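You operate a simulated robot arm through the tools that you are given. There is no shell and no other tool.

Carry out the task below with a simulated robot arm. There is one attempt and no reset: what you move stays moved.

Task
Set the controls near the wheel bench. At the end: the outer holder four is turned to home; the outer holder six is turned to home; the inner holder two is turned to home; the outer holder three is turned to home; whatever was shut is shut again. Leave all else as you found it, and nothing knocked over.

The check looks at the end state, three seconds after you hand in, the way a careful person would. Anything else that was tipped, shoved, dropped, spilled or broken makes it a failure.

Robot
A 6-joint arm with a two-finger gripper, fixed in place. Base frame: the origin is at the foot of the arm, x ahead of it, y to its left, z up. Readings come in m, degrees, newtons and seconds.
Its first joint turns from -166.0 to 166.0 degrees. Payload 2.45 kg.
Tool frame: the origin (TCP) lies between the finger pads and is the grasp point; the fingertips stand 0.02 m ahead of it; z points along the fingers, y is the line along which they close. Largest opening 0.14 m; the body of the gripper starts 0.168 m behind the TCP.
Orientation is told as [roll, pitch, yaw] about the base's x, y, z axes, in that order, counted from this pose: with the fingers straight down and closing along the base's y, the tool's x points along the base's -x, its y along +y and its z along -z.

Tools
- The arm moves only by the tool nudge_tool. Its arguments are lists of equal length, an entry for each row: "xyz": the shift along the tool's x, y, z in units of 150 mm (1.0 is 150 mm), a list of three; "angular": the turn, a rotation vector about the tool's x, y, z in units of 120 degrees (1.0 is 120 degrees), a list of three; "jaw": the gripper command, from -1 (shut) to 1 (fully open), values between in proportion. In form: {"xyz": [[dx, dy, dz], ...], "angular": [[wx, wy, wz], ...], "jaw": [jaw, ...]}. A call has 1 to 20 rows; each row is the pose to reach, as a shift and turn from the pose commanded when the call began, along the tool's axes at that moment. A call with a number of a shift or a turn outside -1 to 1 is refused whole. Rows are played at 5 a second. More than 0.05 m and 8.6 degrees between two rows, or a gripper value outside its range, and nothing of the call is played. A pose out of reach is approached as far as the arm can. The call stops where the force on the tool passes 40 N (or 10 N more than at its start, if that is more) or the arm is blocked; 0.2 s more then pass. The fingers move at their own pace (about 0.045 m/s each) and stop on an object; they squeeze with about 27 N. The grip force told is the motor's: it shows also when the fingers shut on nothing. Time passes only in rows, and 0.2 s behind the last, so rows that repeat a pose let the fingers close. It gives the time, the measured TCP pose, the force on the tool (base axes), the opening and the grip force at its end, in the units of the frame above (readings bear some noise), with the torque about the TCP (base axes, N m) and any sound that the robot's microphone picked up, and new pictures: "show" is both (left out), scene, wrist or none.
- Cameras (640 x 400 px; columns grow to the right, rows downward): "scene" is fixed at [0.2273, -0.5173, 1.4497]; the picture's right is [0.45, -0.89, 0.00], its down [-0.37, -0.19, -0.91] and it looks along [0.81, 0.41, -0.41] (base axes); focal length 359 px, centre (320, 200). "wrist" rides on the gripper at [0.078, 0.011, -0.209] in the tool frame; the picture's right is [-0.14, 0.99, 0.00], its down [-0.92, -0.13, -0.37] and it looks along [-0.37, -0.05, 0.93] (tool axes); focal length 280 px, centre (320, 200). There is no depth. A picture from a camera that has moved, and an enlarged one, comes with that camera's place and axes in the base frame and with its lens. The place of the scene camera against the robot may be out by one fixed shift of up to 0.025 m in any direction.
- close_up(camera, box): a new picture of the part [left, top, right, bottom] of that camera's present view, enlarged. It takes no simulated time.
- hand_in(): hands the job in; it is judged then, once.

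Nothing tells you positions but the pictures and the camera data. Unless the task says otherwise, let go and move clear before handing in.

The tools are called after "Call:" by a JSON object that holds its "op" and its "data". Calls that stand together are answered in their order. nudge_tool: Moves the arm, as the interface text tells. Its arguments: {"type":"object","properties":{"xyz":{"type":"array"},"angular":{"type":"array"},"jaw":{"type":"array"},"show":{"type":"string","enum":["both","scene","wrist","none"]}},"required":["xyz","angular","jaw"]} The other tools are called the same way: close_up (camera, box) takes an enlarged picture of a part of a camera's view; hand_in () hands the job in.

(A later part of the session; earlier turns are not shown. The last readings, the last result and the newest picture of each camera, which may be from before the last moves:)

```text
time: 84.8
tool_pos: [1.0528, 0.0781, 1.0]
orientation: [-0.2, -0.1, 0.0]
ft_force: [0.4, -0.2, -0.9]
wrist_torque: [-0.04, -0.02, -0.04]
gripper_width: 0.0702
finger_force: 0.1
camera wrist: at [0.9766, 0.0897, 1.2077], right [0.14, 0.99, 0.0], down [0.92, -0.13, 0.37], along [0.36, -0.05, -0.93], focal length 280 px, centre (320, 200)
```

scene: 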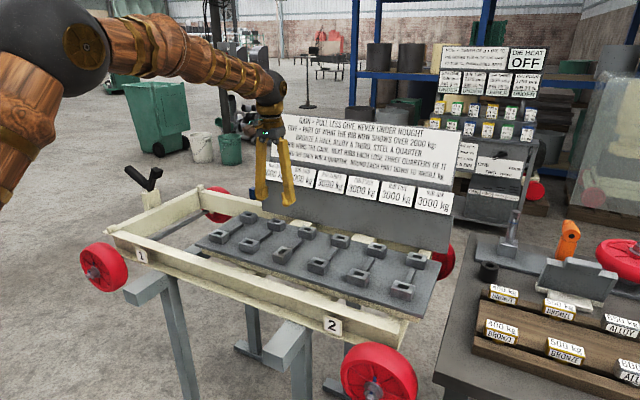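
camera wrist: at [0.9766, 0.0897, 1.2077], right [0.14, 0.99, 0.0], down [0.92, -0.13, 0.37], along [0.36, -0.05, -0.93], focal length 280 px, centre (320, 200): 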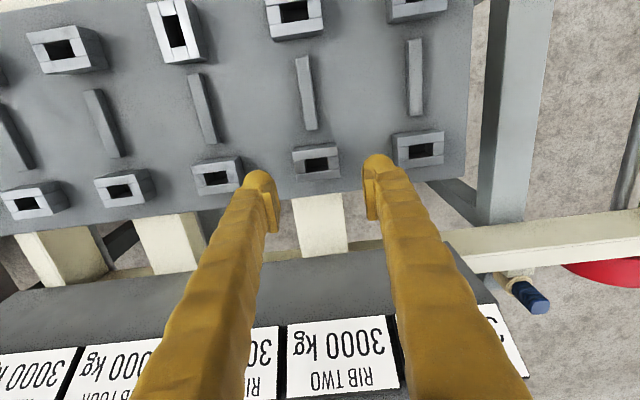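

The far row is reachable at column two with the tool straight down. I'll zoom for any marks on this side, then check reach toward far column six.

Call:
{"op": "close_up", "data": {"camera": "wrist", "box": [260, 120, 380, 200]}}

Call:
{"op": "close_up", "data": {"camera": "wrist", "box": [0, 0, 260, 230]}}

Call:
{"op": "nudge_tool", "data": {"xyz": [[0, -0.3, -0.05], [0, -0.6, -0.1], [0, -0.9, -0.1], [0, -1, -0.1], [0, -1, -0.1]], "angular": [[0, 0, 0], [0, 0, 0], [0, 0, 0], [0, 0, 0], [0, 0, 0]], "jaw": [0, 0, 0, 0, 0], "show": "none"}}

Call:
{"op": "nudge_tool", "data": {"xyz": [[0, -0.3, 0], [0, -0.6, 0], [0, -0.9, 0], [0, -1, 0], [0, -1, 0]], "angular": [[0, 0, 0], [0, 0, 0], [0, 0, 0], [0, 0, 0], [0, 0, 0]], "jaw": [0, 0, 0, 0, 0], "show": "none"}}

Call:
{"op": "nudge_tool", "data": {"xyz": [[0, -0.3, 0], [0, -0.6, 0], [0, -0.9, 0], [0, -0.95, 0], [0, -0.95, 0]], "angular": [[0, 0, 0], [0, 0, 0], [0, 0, 0], [0, 0, 0], [0, 0, 0]], "jaw": [0, 0, 0, 0, 0], "show": "both"}}

```text
5.00 times, centred on (320, 160) of wrist
camera zoom: at [0.9766, 0.0897, 1.2077], right [0.14, 0.99, 0.0], down [0.92, -0.13, 0.37], along [0.36, -0.05, -0.93], focal length 1402 px, centre (320, 400)
```

zoom: 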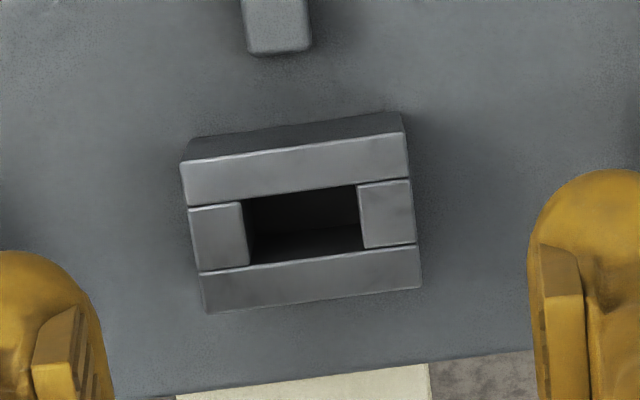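

```text
1.74 times, centred on (130, 115) of wrist
camera zoom: at [0.9766, 0.0897, 1.2077], right [0.14, 0.99, 0.0], down [0.92, -0.13, 0.37], along [0.36, -0.05, -0.93], focal length 488 px, centre (650, 348)
```

zoom: 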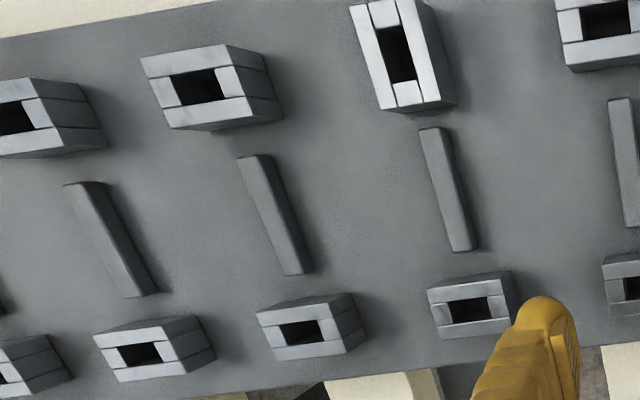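

```text
time: 86.0
tool_pos: [1.0547, -0.0734, 1.0149]
orientation: [0.0, 0.0, 0.1]
ft_force: [0.1, 0.2, -0.8]
wrist_torque: [0.01, 0.02, 0.0]
gripper_width: 0.0699
finger_force: 0.1
```

```text
time: 87.2
tool_pos: [1.0521, -0.2218, 1.0161]
orientation: [-0.1, 0.1, 0.1]
ft_force: [-0.1, 0.1, -0.2]
wrist_torque: [0.02, 0.0, 0.02]
gripper_width: 0.0699
finger_force: 0.0
```

```text
time: 88.4
tool_pos: [1.0542, -0.3663, 1.0147]
orientation: [-0.2, -0.1, 0.0]
ft_force: [-0.1, 0.3, -0.2]
wrist_torque: [-0.04, 0.01, 0.01]
gripper_width: 0.0699
finger_force: 0.1
camera wrist: at [0.9766, -0.3543, 1.2236], right [0.14, 0.99, 0.0], down [0.92, -0.13, 0.37], along [0.36, -0.05, -0.93], focal length 280 px, centre (320, 200)
```

scene: 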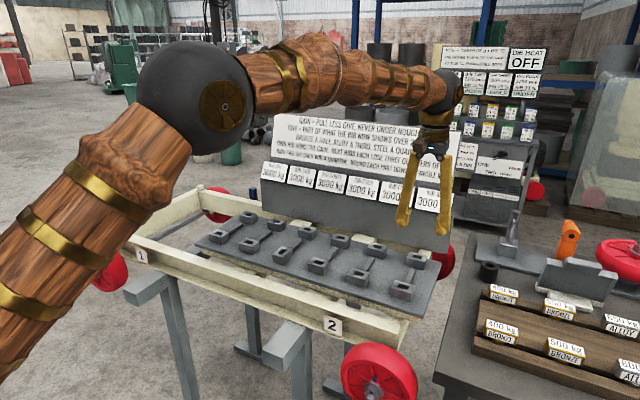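
wrist: 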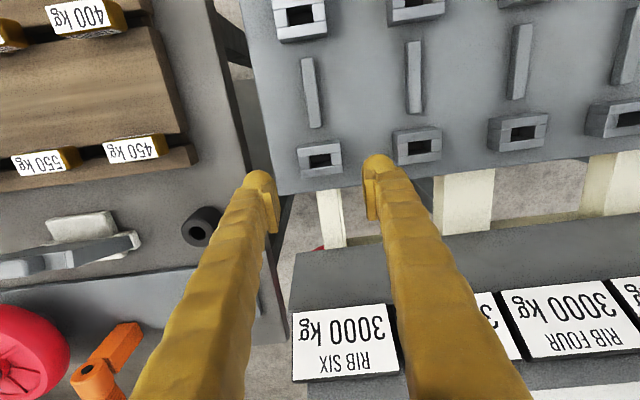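

The arm reaches even far column six, so reach doesn't separate the rows. I'll use a gentle feel test: a holder that isn't a control might be fixed, so I'll go to near-row holder two and try a tiny twist.

Call:
{"op": "nudge_tool", "data": {"xyz": [[0.15, 0.25, 0], [0.3, 0.5, 0], [0.45, 0.75, 0], [0.6, 1, 0], [0.6, 1, 0]], "angular": [[0, 0, 0], [0, 0, 0], [0, 0, 0], [0, 0, 0], [0, 0, 0]], "jaw": [0, 0, 0, 0, 0], "show": "none"}}

Call:
{"op": "nudge_tool", "data": {"xyz": [[0.1, 0.25, 0], [0.2, 0.5, 0], [0.3, 0.75, 0], [0.36, 1, 0], [0.36, 1, 0]], "angular": [[0, 0, 0], [0, 0, 0], [0, 0, 0], [0, 0, 0], [0, 0, 0]], "jaw": [0, 0, 0, 0, 0], "show": "none"}}

Call:
{"op": "nudge_tool", "data": {"xyz": [[0, 0.25, 0], [0, 0.5, 0], [0, 0.75, 0], [0, 0.95, 0.1], [0, 0.95, 0.25], [0, 0.95, 0.25]], "angular": [[0, 0, 0], [0, 0, 0], [0, 0, 0], [0, 0, 0], [0, 0, 0], [0, 0, 0]], "jaw": [0, 0, 0, 0, 0, 0], "show": "wrist"}}

```text
time: 89.6
tool_pos: [0.963, -0.2139, 1.0157]
orientation: [-0.1, 0.2, 0.0]
ft_force: [-0.1, 0.7, -0.8]
wrist_torque: [-0.01, 0.01, 0.02]
gripper_width: 0.0698
finger_force: 0.0
```

```text
time: 90.8
tool_pos: [0.9092, -0.0644, 1.0161]
orientation: [-0.2, -0.1, 0.0]
ft_force: [0.4, -0.1, -0.1]
wrist_torque: [-0.01, 0.02, -0.02]
gripper_width: 0.0701
finger_force: 0.0
```

```text
time: 92.2
tool_pos: [0.9093, 0.0777, 0.9775]
orientation: [0.0, 0.0, 0.0]
ft_force: [0.0, -0.4, 0.5]
wrist_torque: [0.01, -0.01, 0.01]
gripper_width: 0.0698
finger_force: 0.0
camera wrist: at [0.8319, 0.0897, 1.1857], right [0.14, 0.99, 0.0], down [0.92, -0.13, 0.37], along [0.36, -0.05, -0.93], focal length 280 px, centre (320, 200)
```

wrist: 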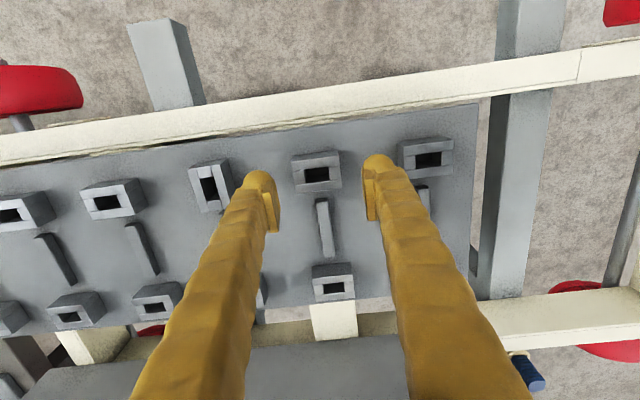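

Near-row holder two is centred at about (0.909, 0.0755). I'll descend, grip it, and twist only 3°.

Call:
{"op": "nudge_tool", "data": {"xyz": [[0, -0.013, 0.15], [0, -0.013, 0.3], [0, -0.013, 0.4], [0, -0.013, 0.4], [0, -0.013, 0.4], [0, -0.013, 0.4], [0, -0.013, 0.4]], "angular": [[0, 0, 0], [0, 0, 0], [0, 0, 0], [0, 0, 0], [0, 0, 0], [0, 0, 0], [0, 0, 0]], "jaw": [0, 0, 0, -0.6, -0.6, -0.6, -0.6], "show": "none"}}

Call:
{"op": "nudge_tool", "data": {"xyz": [[0, 0, 0], [0, 0, 0], [0, 0, 0]], "angular": [[0, 0, 0.012], [0, 0, 0.025], [0, 0, 0.025]], "jaw": [-0.6, -0.6, -0.6], "show": "wrist"}}

Call:
{"op": "close_up", "data": {"camera": "wrist", "box": [240, 130, 400, 230]}}

```text
time: 93.8
tool_pos: [0.9086, 0.0742, 0.9176]
orientation: [-0.2, 0.0, 0.0]
ft_force: [3.3, -20.9, 0.3]
wrist_torque: [-0.27, -0.22, -0.04]
gripper_width: 0.0474
finger_force: 44.6
```

```text
time: 94.6
tool_pos: [0.9085, 0.0764, 0.9178]
orientation: [-0.2, -0.1, -2.9]
ft_force: [9.5, -31.2, -1.2]
wrist_torque: [-0.33, -0.07, -0.06]
gripper_width: 0.0475
finger_force: 45.3
camera wrist: at [0.8324, 0.0906, 1.1255], right [0.19, 0.98, 0.0], down [0.91, -0.17, 0.37], along [0.36, -0.07, -0.93], focal length 280 px, centre (320, 200)
```

wrist: 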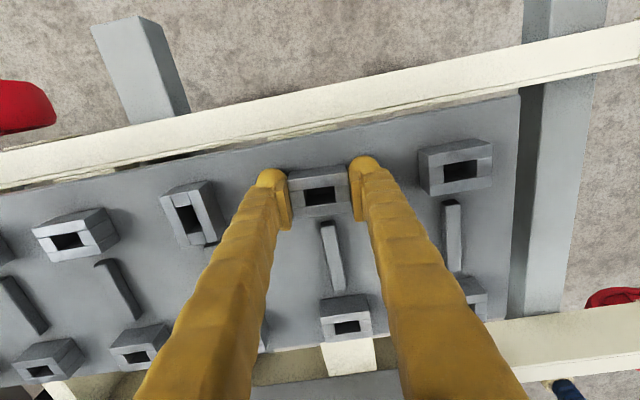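

```text
4.00 times, centred on (320, 180) of wrist
camera zoom: at [0.8324, 0.0906, 1.1255], right [0.19, 0.98, 0.0], down [0.91, -0.17, 0.37], along [0.36, -0.07, -0.93], focal length 1122 px, centre (320, 280)
```

zoom: 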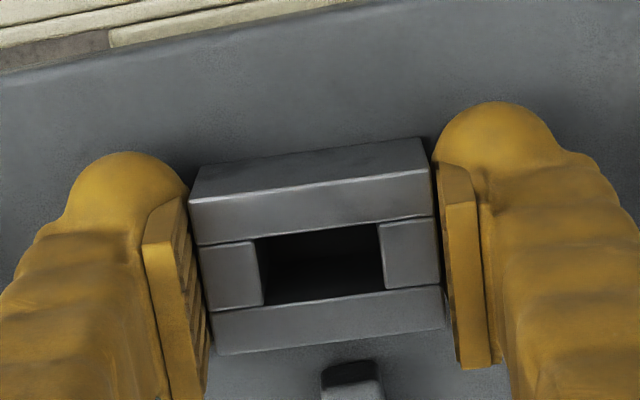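

Near-row two also turns, so all twelve are live and this test doesn't separate the rows. I'll return it exactly to 0°, release, and rise.

Call:
{"op": "nudge_tool", "data": {"xyz": [[0, 0, 0], [0, 0, 0], [0, 0, 0], [0, 0, 0], [0, 0, 0], [0, 0, -0.2], [0, 0, -0.4], [0, 0, -0.5]], "angular": [[0, 0, -0.012], [0, 0, -0.025], [0, 0, -0.025], [0, 0, -0.025], [0, 0, -0.025], [0, 0, -0.025], [0, 0, -0.025], [0, 0, -0.025]], "jaw": [-0.6, -0.6, -0.6, 0, 0, 0, 0, 0], "show": "both"}}

Call:
{"op": "close_up", "data": {"camera": "wrist", "box": [240, 110, 460, 230]}}

```text
time: 96.4
tool_pos: [0.9094, 0.0767, 0.9911]
orientation: [-0.1, 0.1, 0.1]
ft_force: [0.0, 1.3, -0.1]
wrist_torque: [-0.01, -0.01, -0.02]
gripper_width: 0.0704
finger_force: 0.0
camera wrist: at [0.8319, 0.0878, 1.1997], right [0.14, 0.99, 0.0], down [0.92, -0.13, 0.37], along [0.36, -0.05, -0.93], focal length 280 px, centre (320, 200)
```

scene: 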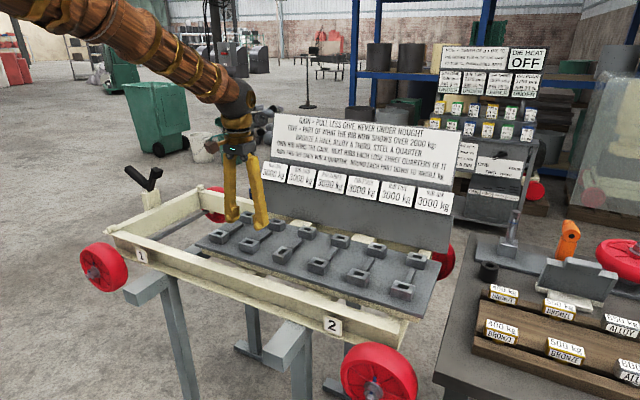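
wrist: 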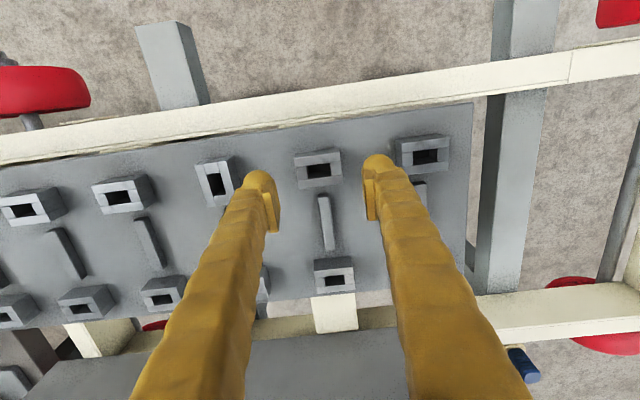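

```text
2.91 times, centred on (350, 170) of wrist
camera zoom: at [0.8319, 0.0878, 1.1997], right [0.14, 0.99, 0.0], down [0.92, -0.13, 0.37], along [0.36, -0.05, -0.93], focal length 816 px, centre (233, 287)
```

zoom: 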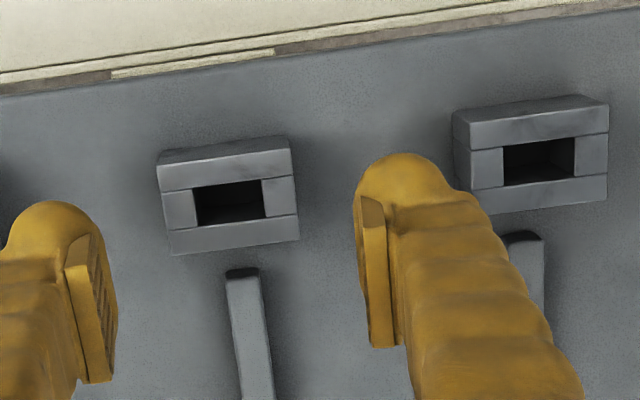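

Near-row two is back at zero. The far row sits right under the sign board and near the cart's centreline, while the near row lies by the cart's open outer edge, so I take near = outer and far = inner. Next I'll go to outer four at about (0.910, −0.144).

Call:
{"op": "nudge_tool", "data": {"xyz": [[0, -0.25, 0], [0, -0.5, 0], [0, -0.75, 0], [0, -1, 0], [0, -1, 0]], "angular": [[0, 0, 0], [0, 0, 0], [0, 0, 0], [0, 0, 0], [0, 0, 0]], "jaw": [0, 0, 0, 0, 0], "show": "none"}}

Call:
{"op": "nudge_tool", "data": {"xyz": [[0, -0.25, 0], [0, -0.47, 0], [0, -0.47, 0], [0, -0.47, 0]], "angular": [[0, 0, 0], [0, 0, 0], [0, 0, 0], [0, 0, 0]], "jaw": [0, 0, 0, 0], "show": "wrist"}}

Call:
{"op": "close_up", "data": {"camera": "wrist", "box": [240, 120, 400, 220]}}

```text
time: 97.6
tool_pos: [0.908, -0.0748, 0.9917]
orientation: [-0.2, 0.0, 0.0]
ft_force: [0.6, 0.5, -0.2]
wrist_torque: [-0.01, -0.01, 0.02]
gripper_width: 0.0698
finger_force: 0.1
```

```text
time: 98.6
tool_pos: [0.9084, -0.1458, 0.9919]
orientation: [-0.1, 0.0, 0.0]
ft_force: [0.6, 0.6, -0.8]
wrist_torque: [-0.01, -0.01, 0.01]
gripper_width: 0.07
finger_force: 0.0
camera wrist: at [0.8312, -0.1347, 1.2005], right [0.14, 0.99, 0.0], down [0.92, -0.13, 0.37], along [0.36, -0.05, -0.93], focal length 280 px, centre (320, 200)
```

wrist: 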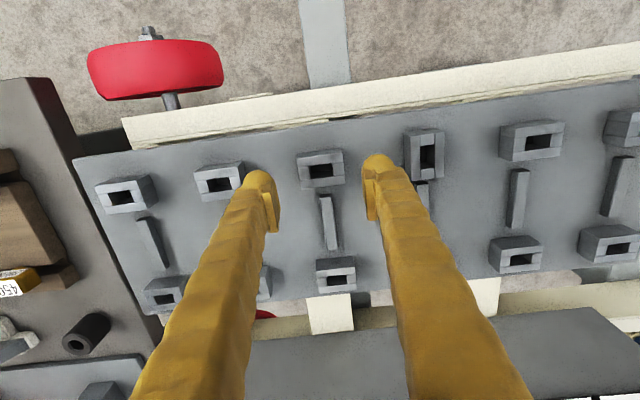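

```text
4.00 times, centred on (320, 170) of wrist
camera zoom: at [0.8312, -0.1347, 1.2005], right [0.14, 0.99, 0.0], down [0.92, -0.13, 0.37], along [0.36, -0.05, -0.93], focal length 1122 px, centre (320, 320)
```

zoom: 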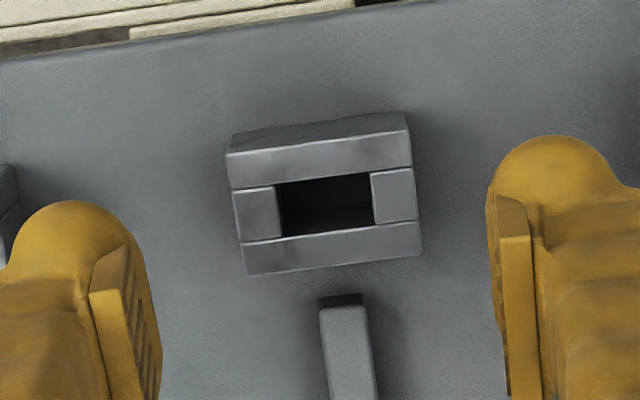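

Outer four is right below (about 0.911, −0.145). I'll descend and grip it.

Call:
{"op": "nudge_tool", "data": {"xyz": [[-0.008, 0.004, 0.15], [-0.008, 0.004, 0.3], [-0.008, 0.004, 0.42], [-0.008, 0.004, 0.493], [-0.008, 0.004, 0.493], [-0.008, 0.004, 0.493], [-0.008, 0.004, 0.493], [-0.008, 0.004, 0.493]], "angular": [[0, 0, 0], [0, 0, 0], [0, 0, 0], [0, 0, 0], [0, 0, 0], [0, 0, 0], [0, 0, 0], [0, 0, 0]], "jaw": [0, 0, 0, 0, -0.6, -0.6, -0.6, -0.6], "show": "none"}}

Call:
{"op": "nudge_tool", "data": {"xyz": [[0, 0, 0], [0, 0, 0], [0, 0, 0], [0, 0, 0], [0, 0, 0], [0, 0, 0], [0, 0, 0]], "angular": [[0, 0, 0.06], [0, 0, 0.12], [0, 0, 0.18], [0, 0, 0.24], [0, 0, 0.3], [0, 0, 0.36], [0, 0, 0.36]], "jaw": [-0.6, -0.6, -0.6, -0.6, -0.6, -0.6, -0.6], "show": "wrist"}}

```text
time: 100.4
tool_pos: [0.9101, -0.1453, 0.9175]
orientation: [-0.2, 0.1, 0.0]
ft_force: [-3.0, -4.4, -4.9]
wrist_torque: [-0.09, -0.07, 0.01]
gripper_width: 0.0473
finger_force: 44.9
```

```text
time: 102.0
tool_pos: [0.9098, -0.1458, 0.9179]
orientation: [-0.2, 0.0, -43.3]
ft_force: [-2.5, -25.8, -22.6]
wrist_torque: [-0.37, -0.16, -0.02]
gripper_width: 0.0475
finger_force: 45.2
camera wrist: at [0.8618, -0.0831, 1.1261], right [0.78, 0.63, 0.0], down [0.58, -0.72, 0.37], along [0.23, -0.29, -0.93], focal length 280 px, centre (320, 200)
```

wrist: 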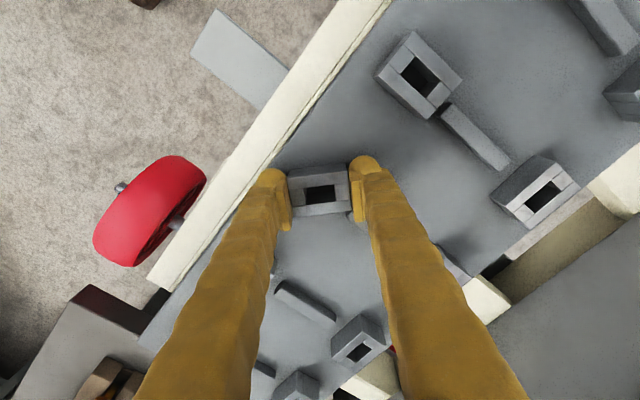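

Outer four is halfway (−43°) and moving freely. I'll regrip to relieve the side load and finish the quarter turn.

Call:
{"op": "nudge_tool", "data": {"xyz": [[0, 0, 0], [0, 0, 0], [0, 0, 0], [0, 0, 0], [0, 0, 0]], "angular": [[0, 0, 0], [0, 0, 0], [0, 0, 0], [0, 0, 0], [0, 0, 0]], "jaw": [-0.1, -0.1, -0.6, -0.6, -0.6], "show": "none"}}

Call:
{"op": "nudge_tool", "data": {"xyz": [[0, 0, 0], [0, 0, 0], [0, 0, 0], [0, 0, 0], [0, 0, 0], [0, 0, 0], [0, 0, 0], [0, 0, 0]], "angular": [[0, 0, 0.06], [0, 0, 0.12], [0, 0, 0.18], [0, 0, 0.24], [0, 0, 0.3], [0, 0, 0.36], [0, 0, 0.389], [0, 0, 0.389]], "jaw": [-0.6, -0.6, -0.6, -0.6, -0.6, -0.6, -0.6, -0.6], "show": "wrist"}}

```text
time: 103.2
tool_pos: [0.9096, -0.1436, 0.9189]
orientation: [-0.2, -0.1, -43.2]
ft_force: [-14.1, -7.5, 7.6]
wrist_torque: [-0.03, 0.25, 0.0]
gripper_width: 0.0474
finger_force: 42.3
```

```text
time: 105.1
tool_pos: [0.9091, -0.1435, 0.9191]
orientation: [-0.1, -0.1, -90.1]
ft_force: [-4.4, 1.7, 7.5]
wrist_torque: [0.22, 0.12, -0.04]
gripper_width: 0.0474
finger_force: 45.2
stopped in row 8: the force on the tool passed its limit at 40 N (the readings are from after the stop); the commanded pose is now the measured one
camera wrist: at [0.9219, -0.066, 1.1268], right [0.99, -0.14, 0.0], down [-0.13, -0.92, 0.37], along [-0.05, -0.37, -0.93], focal length 280 px, centre (320, 200)
```

wrist: 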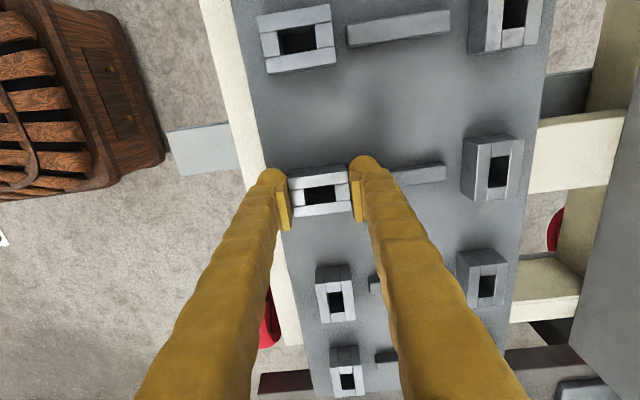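

Outer four is at −90°. I'll release, rise, and rotate the tool back to yaw 0, then check it.

Call:
{"op": "nudge_tool", "data": {"xyz": [[0, 0, 0], [0, 0, 0], [0, 0, 0], [0, 0, -0.15], [0, 0, -0.3], [0, 0, -0.5], [0, 0, -0.5]], "angular": [[0, 0, 0], [0, 0, 0], [0, 0, 0], [0, 0, 0], [0, 0, 0], [0, 0, 0], [0, 0, 0]], "jaw": [-0.1, 0, 0, 0, 0, 0, 0], "show": "none"}}

Call:
{"op": "nudge_tool", "data": {"xyz": [[0, 0, 0], [0, 0, 0], [0, 0, 0], [0, 0, 0], [0, 0, 0], [0, 0, 0], [0, 0, 0], [0, 0, 0], [0, 0, 0], [0, 0, 0], [0, 0, 0], [0, 0, 0]], "angular": [[0, 0, -0.07], [0, 0, -0.14], [0, 0, -0.21], [0, 0, -0.28], [0, 0, -0.35], [0, 0, -0.42], [0, 0, -0.49], [0, 0, -0.56], [0, 0, -0.63], [0, 0, -0.7], [0, 0, -0.751], [0, 0, -0.751]], "jaw": [0, 0, 0, 0, 0, 0, 0, 0, 0, 0, 0, 0], "show": "both"}}

Call:
{"op": "close_up", "data": {"camera": "wrist", "box": [240, 120, 460, 240]}}

```text
time: 106.7
tool_pos: [0.9099, -0.1441, 0.9929]
orientation: [-0.2, -0.1, -90.0]
ft_force: [-0.6, 0.7, 0.0]
wrist_torque: [0.04, -0.02, 0.03]
gripper_width: 0.0701
finger_force: 0.0
```

```text
time: 109.3
tool_pos: [0.9102, -0.1453, 0.9941]
orientation: [-0.2, 0.1, 0.2]
ft_force: [-0.7, 0.2, 0.4]
wrist_torque: [0.0, 0.0, -0.03]
gripper_width: 0.0701
finger_force: 0.1
camera wrist: at [0.8332, -0.1336, 1.2021], right [0.13, 0.99, 0.0], down [0.92, -0.12, 0.37], along [0.36, -0.05, -0.93], focal length 280 px, centre (320, 200)
```

scene: 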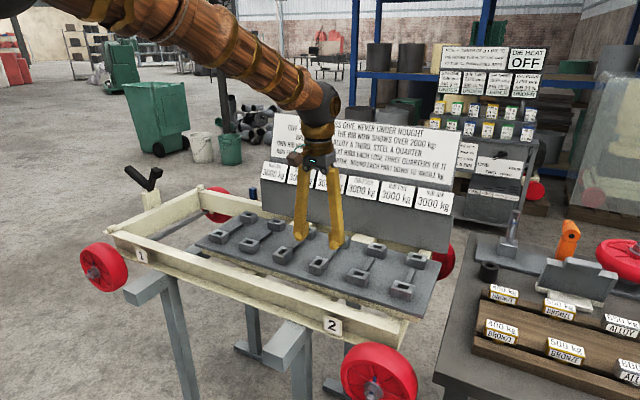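
wrist: 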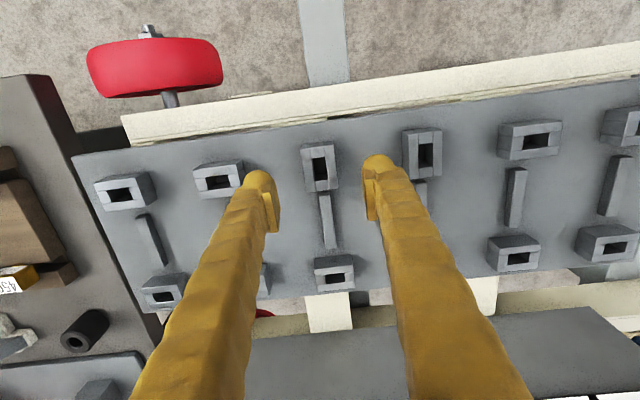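

```text
2.91 times, centred on (350, 180) of wrist
camera zoom: at [0.8332, -0.1336, 1.2021], right [0.13, 0.99, 0.0], down [0.92, -0.12, 0.37], along [0.36, -0.05, -0.93], focal length 816 px, centre (233, 258)
```

zoom: 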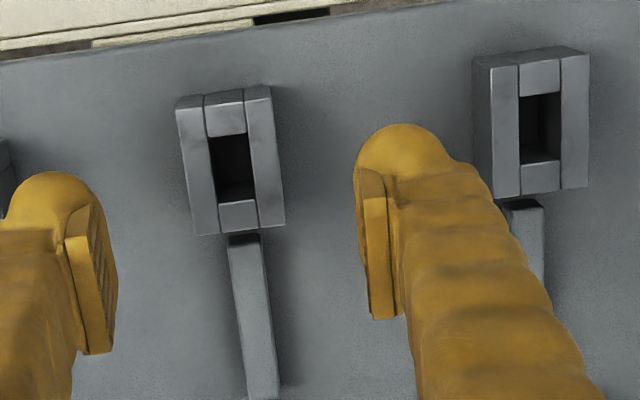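

Outer three and four are both in line with their ribs. Next is outer six at about (0.911, −0.366).

Call:
{"op": "nudge_tool", "data": {"xyz": [[0, -0.25, 0], [0, -0.5, 0], [0, -0.75, 0], [0, -1, 0], [0, -1, 0]], "angular": [[0, 0, 0], [0, 0, 0], [0, 0, 0], [0, 0, 0], [0, 0, 0]], "jaw": [0, 0, 0, 0, 0], "show": "none"}}

Call:
{"op": "nudge_tool", "data": {"xyz": [[0, -0.25, 0], [0, -0.473, 0], [0, -0.473, 0], [0, -0.473, 0]], "angular": [[0, 0, 0], [0, 0, 0], [0, 0, 0], [0, 0, 0]], "jaw": [0, 0, 0, 0], "show": "wrist"}}

Call:
{"op": "close_up", "data": {"camera": "wrist", "box": [240, 120, 400, 220]}}

```text
time: 110.5
tool_pos: [0.9107, -0.2955, 0.9933]
orientation: [-0.2, 0.1, 0.2]
ft_force: [-0.2, -0.6, 0.2]
wrist_torque: [-0.01, 0.01, -0.02]
gripper_width: 0.0703
finger_force: 0.0
```

```text
time: 111.5
tool_pos: [0.9108, -0.3642, 0.9932]
orientation: [-0.3, 0.0, 0.2]
ft_force: [0.5, 0.1, 1.2]
wrist_torque: [0.0, -0.05, 0.0]
gripper_width: 0.0698
finger_force: 0.0
camera wrist: at [0.8338, -0.3543, 1.2019], right [0.13, 0.99, 0.0], down [0.92, -0.12, 0.37], along [0.36, -0.05, -0.93], focal length 280 px, centre (320, 200)
```

wrist: 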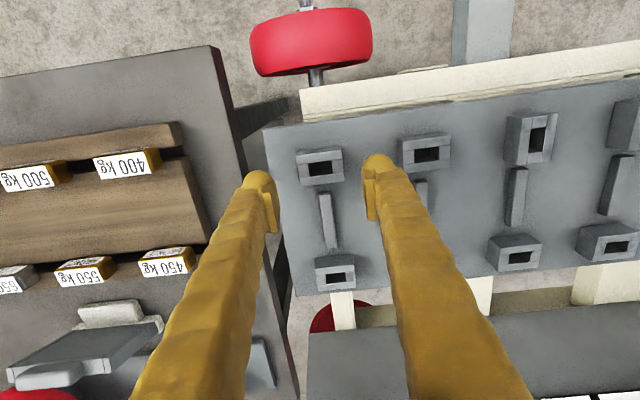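

```text
4.00 times, centred on (320, 170) of wrist
camera zoom: at [0.8338, -0.3543, 1.2019], right [0.13, 0.99, 0.0], down [0.92, -0.12, 0.37], along [0.36, -0.05, -0.93], focal length 1122 px, centre (320, 320)
```

zoom: 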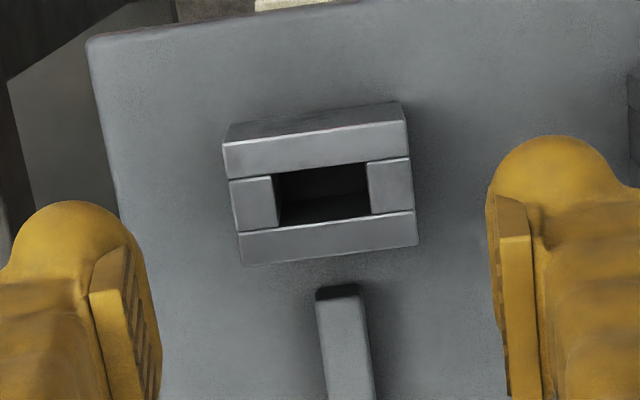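

Outer six is directly below. I'll descend, grip and start turning.

Call:
{"op": "nudge_tool", "data": {"xyz": [[0, 0, 0.15], [0, 0, 0.3], [0, 0, 0.42], [0, 0, 0.5], [0, 0, 0.5], [0, 0, 0.5], [0, 0, 0.5], [0, 0, 0.5]], "angular": [[0, 0, 0], [0, 0, 0], [0, 0, 0], [0, 0, 0], [0, 0, 0], [0, 0, 0], [0, 0, 0], [0, 0, 0]], "jaw": [0, 0, 0, 0, -0.6, -0.6, -0.6, -0.6], "show": "none"}}

Call:
{"op": "nudge_tool", "data": {"xyz": [[0, 0, 0], [0, 0, 0], [0, 0, 0], [0, 0, 0], [0, 0, 0], [0, 0, 0], [0, 0, 0]], "angular": [[0, 0, 0.06], [0, 0, 0.12], [0, 0, 0.18], [0, 0, 0.24], [0, 0, 0.3], [0, 0, 0.36], [0, 0, 0.36]], "jaw": [-0.6, -0.6, -0.6, -0.6, -0.6, -0.6, -0.6], "show": "wrist"}}

```text
time: 113.3
tool_pos: [0.9113, -0.3651, 0.9184]
orientation: [-0.2, 0.0, 0.2]
ft_force: [-0.5, 3.1, -1.1]
wrist_torque: [0.06, -0.09, -0.08]
gripper_width: 0.0476
finger_force: 45.3
```

```text
time: 114.9
tool_pos: [0.9112, -0.3665, 0.9182]
orientation: [-0.2, 0.1, -43.1]
ft_force: [7.6, -7.3, -16.4]
wrist_torque: [-0.21, -0.23, -0.03]
gripper_width: 0.0473
finger_force: 44.8
camera wrist: at [0.8625, -0.3041, 1.1266], right [0.78, 0.63, 0.0], down [0.59, -0.72, 0.37], along [0.23, -0.29, -0.93], focal length 280 px, centre (320, 200)
```

wrist: 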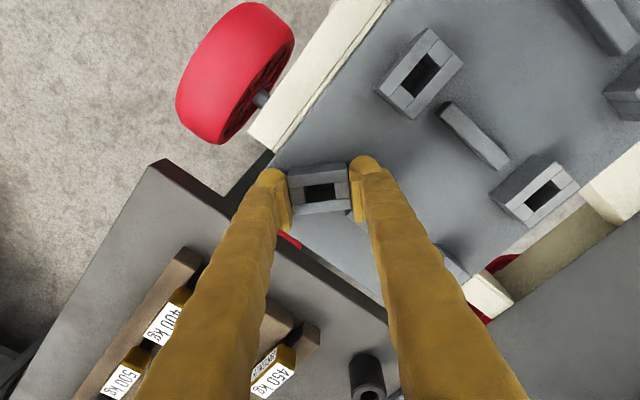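

Outer six is turning freely. I'll regrip and complete the quarter turn.

Call:
{"op": "nudge_tool", "data": {"xyz": [[0, 0, 0], [0, 0, 0], [0, 0, 0], [0, 0, 0], [0, 0, 0]], "angular": [[0, 0, 0], [0, 0, 0], [0, 0, 0], [0, 0, 0], [0, 0, 0]], "jaw": [-0.1, -0.1, -0.6, -0.6, -0.6], "show": "none"}}

Call:
{"op": "nudge_tool", "data": {"xyz": [[0, 0, 0], [0, 0, 0], [0, 0, 0], [0, 0, 0], [0, 0, 0], [0, 0, 0], [0, 0, 0], [0, 0, 0]], "angular": [[0, 0, 0.06], [0, 0, 0.12], [0, 0, 0.18], [0, 0, 0.24], [0, 0, 0.3], [0, 0, 0.36], [0, 0, 0.391], [0, 0, 0.391]], "jaw": [-0.6, -0.6, -0.6, -0.6, -0.6, -0.6, -0.6, -0.6], "show": "wrist"}}

```text
time: 116.1
tool_pos: [0.9112, -0.3659, 0.9191]
orientation: [-0.2, -0.2, -42.9]
ft_force: [-6.9, -3.1, 3.9]
wrist_torque: [0.01, 0.17, -0.03]
gripper_width: 0.0476
finger_force: 42.4
```

```text
time: 117.9
tool_pos: [0.911, -0.3665, 0.919]
orientation: [-0.1, -0.1, -90.0]
ft_force: [-27.6, -13.2, 0.1]
wrist_torque: [-0.28, 0.31, -0.03]
gripper_width: 0.0474
finger_force: 44.8
camera wrist: at [0.9222, -0.2875, 1.1272], right [0.99, -0.14, 0.0], down [-0.13, -0.92, 0.37], along [-0.05, -0.37, -0.93], focal length 280 px, centre (320, 200)
```

wrist: 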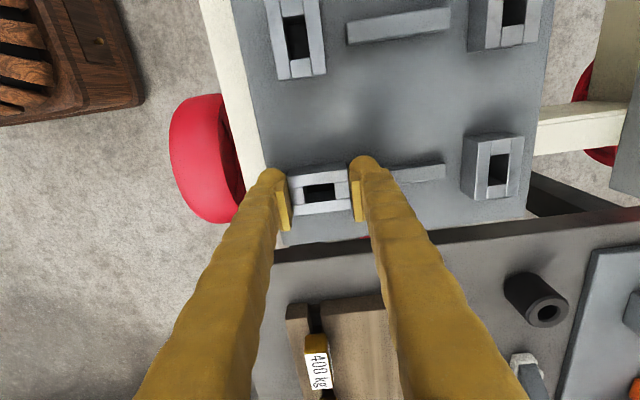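

Outer six is at −90°. I'll release, rise, rotate the tool back and verify it.

Call:
{"op": "nudge_tool", "data": {"xyz": [[0, 0, 0], [0, 0, 0], [0, 0, 0], [0, 0, -0.15], [0, 0, -0.3], [0, 0, -0.5], [0, 0, -0.5]], "angular": [[0, 0, 0], [0, 0, 0], [0, 0, 0], [0, 0, 0], [0, 0, 0], [0, 0, 0], [0, 0, 0]], "jaw": [-0.1, 0, 0, 0, 0, 0, 0], "show": "none"}}

Call:
{"op": "nudge_tool", "data": {"xyz": [[0, 0, 0], [0, 0, 0], [0, 0, 0], [0, 0, 0], [0, 0, 0], [0, 0, 0], [0, 0, 0], [0, 0, 0], [0, 0, 0], [0, 0, 0], [0, 0, 0], [0, 0, 0]], "angular": [[0, 0, -0.07], [0, 0, -0.14], [0, 0, -0.21], [0, 0, -0.28], [0, 0, -0.35], [0, 0, -0.42], [0, 0, -0.49], [0, 0, -0.56], [0, 0, -0.63], [0, 0, -0.7], [0, 0, -0.75], [0, 0, -0.75]], "jaw": [0, 0, 0, 0, 0, 0, 0, 0, 0, 0, 0, 0], "show": "wrist"}}

Call:
{"op": "nudge_tool", "data": {"xyz": [[-0.15, 0.25, 0], [-0.3, 0.5, 0], [-0.45, 0.75, 0], [-0.6, 1, 0], [-0.6, 1, 0]], "angular": [[0, 0, 0], [0, 0, 0], [0, 0, 0], [0, 0, 0], [0, 0, 0]], "jaw": [0, 0, 0, 0, 0], "show": "none"}}

Call:
{"op": "nudge_tool", "data": {"xyz": [[-0.1, 0.25, 0], [-0.2, 0.5, 0], [-0.297, 0.75, 0], [-0.297, 1, 0], [-0.297, 1, 0]], "angular": [[0, 0, 0], [0, 0, 0], [0, 0, 0], [0, 0, 0], [0, 0, 0]], "jaw": [0, 0, 0, 0, 0], "show": "none"}}

Call:
{"op": "nudge_tool", "data": {"xyz": [[0, 0.25, 0], [0, 0.5, 0], [0, 0.75, 0], [0, 0.94, 0], [0, 0.94, 0]], "angular": [[0, 0, 0], [0, 0, 0], [0, 0, 0], [0, 0, 0], [0, 0, 0]], "jaw": [0, 0, 0, 0, 0], "show": "both"}}

Call:
{"op": "close_up", "data": {"camera": "wrist", "box": [240, 120, 400, 220]}}

```text
time: 119.5
tool_pos: [0.9113, -0.3657, 0.9943]
orientation: [-0.2, -0.1, -90.0]
ft_force: [0.1, -0.5, 0.8]
wrist_torque: [-0.01, -0.02, -0.01]
gripper_width: 0.0699
finger_force: 0.0
```

```text
time: 122.1
tool_pos: [0.9115, -0.3657, 0.9938]
orientation: [-0.2, 0.1, 0.1]
ft_force: [0.6, 0.3, 0.4]
wrist_torque: [0.02, -0.01, 0.02]
gripper_width: 0.0702
finger_force: 0.1
camera wrist: at [0.8338, -0.3543, 1.2024], right [0.14, 0.99, 0.0], down [0.92, -0.12, 0.37], along [0.36, -0.05, -0.93], focal length 280 px, centre (320, 200)
```

wrist: 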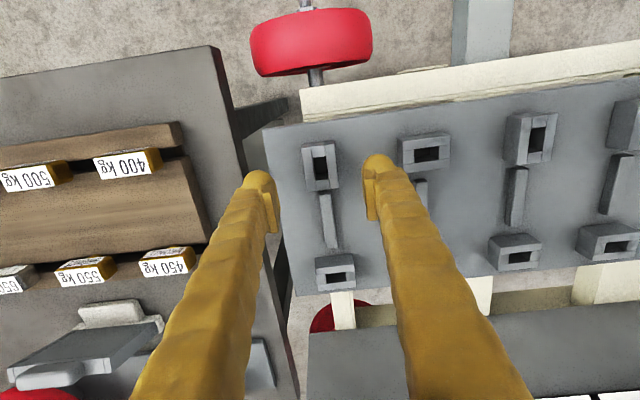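

```text
time: 123.3
tool_pos: [1.001, -0.2161, 0.9948]
orientation: [-0.2, 0.1, 0.0]
ft_force: [-1.1, 0.1, -0.3]
wrist_torque: [0.01, -0.01, -0.01]
gripper_width: 0.0702
finger_force: 0.0
```

```text
time: 124.5
tool_pos: [1.0463, -0.066, 0.9935]
orientation: [-0.2, 0.2, -0.1]
ft_force: [0.2, -0.3, 0.0]
wrist_torque: [0.02, 0.0, -0.02]
gripper_width: 0.07
finger_force: 0.1
```

```text
time: 125.7
tool_pos: [1.0455, 0.0742, 0.9928]
orientation: [-0.1, 0.1, 0.0]
ft_force: [-1.0, -0.9, 0.2]
wrist_torque: [0.03, 0.0, 0.0]
gripper_width: 0.0698
finger_force: 0.1
camera wrist: at [0.9688, 0.0876, 1.2011], right [0.14, 0.99, 0.0], down [0.92, -0.13, 0.37], along [0.36, -0.05, -0.93], focal length 280 px, centre (320, 200)
```

scene: 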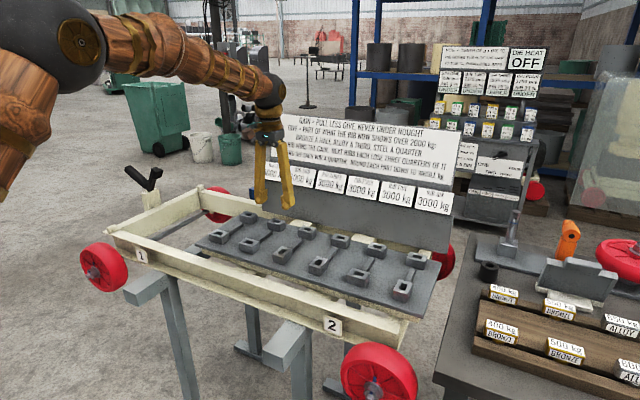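
wrist: 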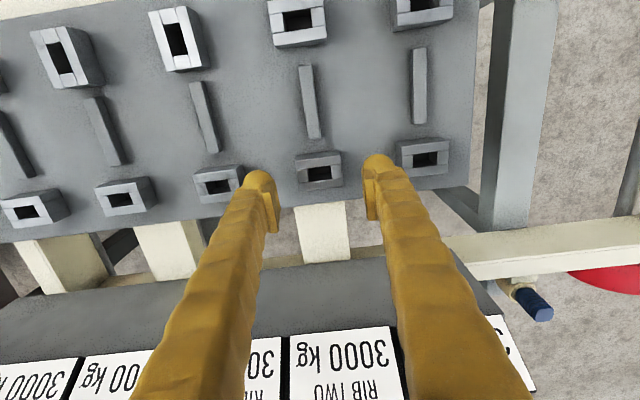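

```text
4.00 times, centred on (320, 170) of wrist
camera zoom: at [0.9688, 0.0876, 1.2011], right [0.14, 0.99, 0.0], down [0.92, -0.13, 0.37], along [0.36, -0.05, -0.93], focal length 1122 px, centre (320, 320)
```

zoom: 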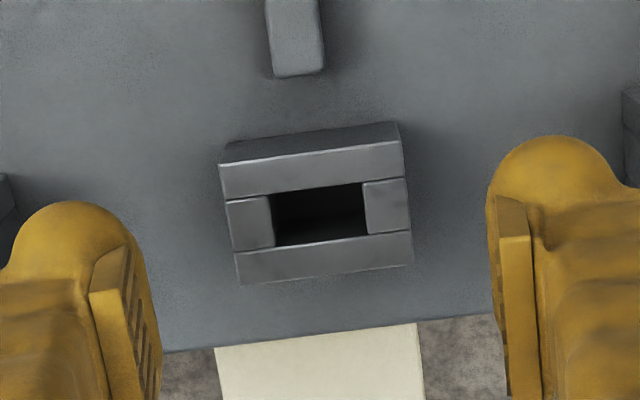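

Outer six checks out, and inner two lies about 5 mm further out than my TCP, at (1.051, 0.075). I'll shift, descend and grip it, then try a small turn to feel its free direction.

Call:
{"op": "nudge_tool", "data": {"xyz": [[-0.037, -0.004, 0.15], [-0.037, -0.004, 0.3], [-0.037, -0.004, 0.42], [-0.037, -0.004, 0.497], [-0.037, -0.004, 0.497], [-0.037, -0.004, 0.497], [-0.037, -0.004, 0.497], [-0.037, -0.004, 0.497]], "angular": [[0, 0, 0], [0, 0, 0], [0, 0, 0], [0, 0, 0], [0, 0, 0], [0, 0, 0], [0, 0, 0], [0, 0, 0]], "jaw": [0, 0, 0, 0, -0.6, -0.6, -0.6, -0.6], "show": "none"}}

Call:
{"op": "nudge_tool", "data": {"xyz": [[0, 0, 0], [0, 0, 0], [0, 0, 0], [0, 0, 0]], "angular": [[0, 0, 0.03], [0, 0, 0.06], [0, 0, 0.08], [0, 0, 0.08]], "jaw": [-0.6, -0.6, -0.6, -0.6], "show": "wrist"}}

Call:
{"op": "close_up", "data": {"camera": "wrist", "box": [240, 130, 400, 230]}}

```text
time: 127.5
tool_pos: [1.0529, 0.0746, 0.918]
orientation: [-0.2, 0.0, 0.0]
ft_force: [3.9, 1.8, -3.6]
wrist_torque: [0.03, -0.2, -0.02]
gripper_width: 0.0475
finger_force: 45.3
```

```text
time: 128.5
tool_pos: [1.0506, 0.0761, 0.9176]
orientation: [-0.1, 0.1, -9.6]
ft_force: [22.9, -6.0, -9.4]
wrist_torque: [-0.11, -0.57, 0.0]
gripper_width: 0.0475
finger_force: 45.1
camera wrist: at [0.9769, 0.0991, 1.1261], right [0.3, 0.95, 0.0], down [0.89, -0.28, 0.37], along [0.35, -0.11, -0.93], focal length 280 px, centre (320, 200)
```

wrist: 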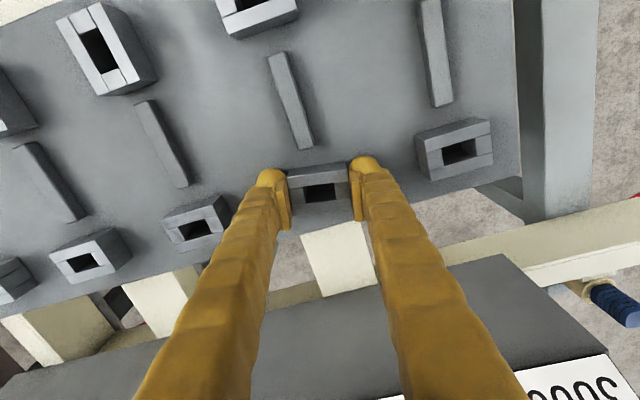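

```text
4.00 times, centred on (320, 180) of wrist
camera zoom: at [0.9769, 0.0991, 1.1261], right [0.3, 0.95, 0.0], down [0.89, -0.28, 0.37], along [0.35, -0.11, -0.93], focal length 1122 px, centre (320, 280)
```

zoom: 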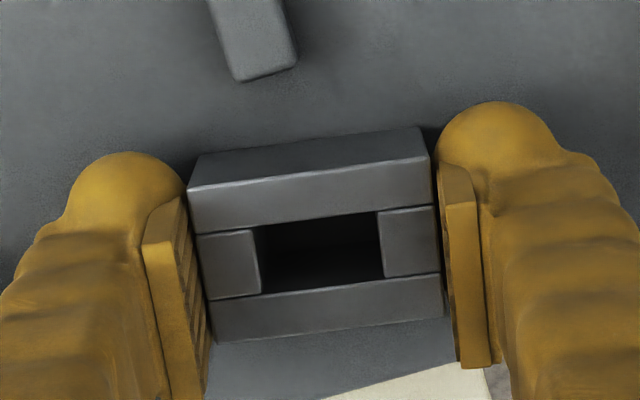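

Inner two turns clockwise freely as well. I'll regrip with a 2 mm shift to shed the side load and continue.

Call:
{"op": "nudge_tool", "data": {"xyz": [[0, 0, 0], [-0.012, 0, 0], [-0.012, 0, 0], [-0.012, 0, 0], [-0.012, 0, 0]], "angular": [[0, 0, 0], [0, 0, 0], [0, 0, 0], [0, 0, 0], [0, 0, 0]], "jaw": [-0.1, -0.1, -0.6, -0.6, -0.6], "show": "none"}}

Call:
{"op": "nudge_tool", "data": {"xyz": [[0, 0, 0], [0, 0, 0], [0, 0, 0], [0, 0, 0], [0, 0, 0], [0, 0, 0], [0, 0, 0]], "angular": [[0, 0, 0.06], [0, 0, 0.12], [0, 0, 0.18], [0, 0, 0.24], [0, 0, 0.3], [0, 0, 0.34], [0, 0, 0.34]], "jaw": [-0.6, -0.6, -0.6, -0.6, -0.6, -0.6, -0.6], "show": "wrist"}}

```text
time: 129.7
tool_pos: [1.0512, 0.0743, 0.9184]
orientation: [-0.2, 0.2, -9.6]
ft_force: [-6.2, -2.9, 2.1]
wrist_torque: [-0.08, 0.24, 0.04]
gripper_width: 0.0475
finger_force: 42.2
```

```text
time: 131.4
tool_pos: [1.0503, 0.0727, 0.9177]
orientation: [-0.3, -0.2, -50.5]
ft_force: [-6.3, -4.8, 4.9]
wrist_torque: [-0.04, 0.14, 0.06]
gripper_width: 0.0475
finger_force: 45.6
stopped in row 7: the force on the tool passed its limit at 41 N (the readings are from after the stop); the commanded pose is now the measured one
camera wrist: at [1.0115, 0.1413, 1.1262], right [0.85, 0.52, -0.01], down [0.49, -0.79, 0.37], along [0.19, -0.32, -0.93], focal length 280 px, centre (320, 200)
```

wrist: 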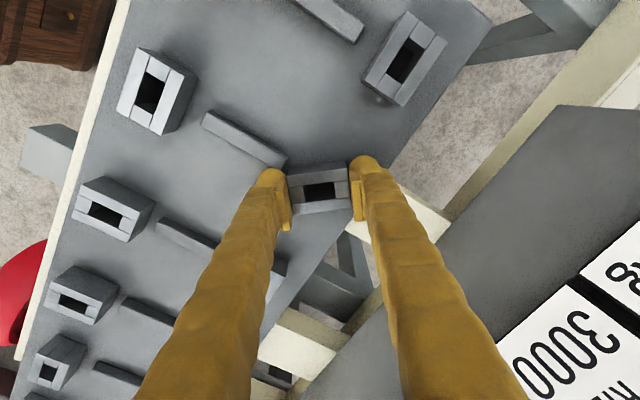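

Inner two is at about −50°. I'll continue to −90°.

Call:
{"op": "nudge_tool", "data": {"xyz": [[0, 0, 0], [0, 0, 0], [0, 0, 0], [0, 0, 0], [0, 0, 0], [0, 0, 0], [0, 0, 0], [0, 0, 0]], "angular": [[0, 0, 0.05], [0, 0, 0.1], [0, 0, 0.15], [0, 0, 0.2], [0, 0, 0.25], [0, 0, 0.3], [0, 0, 0.329], [0, 0, 0.329]], "jaw": [-0.6, -0.6, -0.6, -0.6, -0.6, -0.6, -0.6, -0.6], "show": "wrist"}}

```text
time: 132.7
tool_pos: [1.0496, 0.0731, 0.9185]
orientation: [-0.4, -0.3, -82.4]
ft_force: [-8.5, -2.3, 4.9]
wrist_torque: [0.03, 0.15, 0.02]
gripper_width: 0.0474
finger_force: 45.2
stopped in row 6: the force on the tool passed its limit at 42 N (the readings are from after the stop); the commanded pose is now the measured one
camera wrist: at [1.0527, 0.1526, 1.126], right [1.0, 0.0, -0.01], down [0.0, -0.93, 0.37], along [-0.01, -0.37, -0.93], focal length 280 px, centre (320, 200)
```

wrist: 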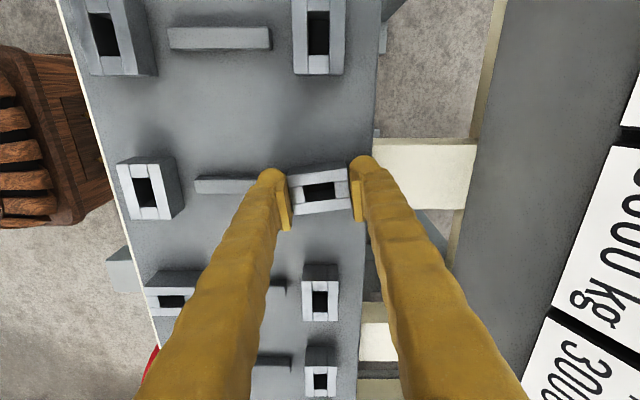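

At −82°, with a side-load trip again. I'll finish the last 7.6°.

Call:
{"op": "nudge_tool", "data": {"xyz": [[0, 0, 0], [0, 0, 0], [0, 0, 0]], "angular": [[0.002, 0.003, 0.03], [0.002, 0.003, 0.064], [0.002, 0.003, 0.064]], "jaw": [-0.6, -0.6, -0.6], "show": "none"}}

Call:
{"op": "nudge_tool", "data": {"xyz": [[0, 0, 0], [0, 0, 0], [0, 0, 0], [0, 0, -0.15], [0, 0, -0.3], [0, 0, -0.5], [0, 0, -0.5]], "angular": [[0, 0, 0], [0, 0, 0], [0, 0, 0], [0, 0, 0], [0, 0, 0], [0, 0, 0], [0, 0, 0]], "jaw": [-0.1, 0, 0, 0, 0, 0, 0], "show": "wrist"}}

Call:
{"op": "close_up", "data": {"camera": "wrist", "box": [240, 110, 400, 230]}}

```text
time: 133.5
tool_pos: [1.0498, 0.072, 0.9172]
orientation: [-0.5, 0.1, -90.1]
ft_force: [-22.4, -5.2, 13.2]
wrist_torque: [0.16, 0.39, 0.05]
gripper_width: 0.0474
finger_force: 45.5
```

```text
time: 135.1
tool_pos: [1.0514, 0.073, 0.9921]
orientation: [-0.6, 0.1, -90.0]
ft_force: [0.3, -0.1, 0.0]
wrist_torque: [0.0, 0.0, 0.02]
gripper_width: 0.0699
finger_force: 0.1
camera wrist: at [1.0653, 0.1507, 1.2007], right [0.99, -0.14, -0.01], down [-0.12, -0.92, 0.37], along [-0.06, -0.36, -0.93], focal length 280 px, centre (320, 200)
```

wrist: 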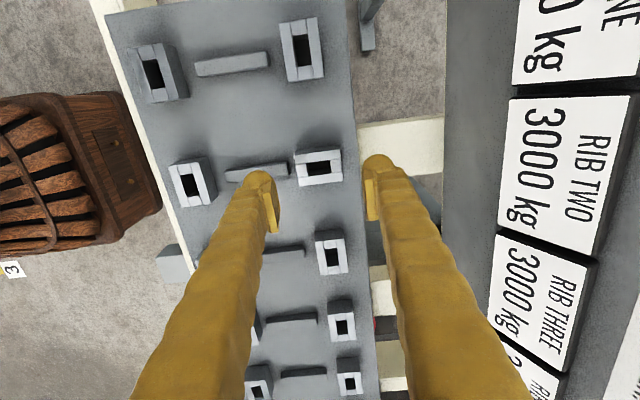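

```text
3.33 times, centred on (320, 170) of wrist
camera zoom: at [1.0653, 0.1507, 1.2007], right [0.99, -0.14, -0.01], down [-0.12, -0.92, 0.37], along [-0.06, -0.36, -0.93], focal length 935 px, centre (320, 300)
```

zoom: 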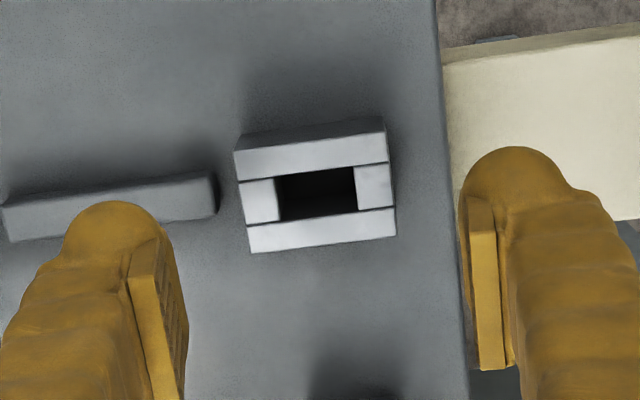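

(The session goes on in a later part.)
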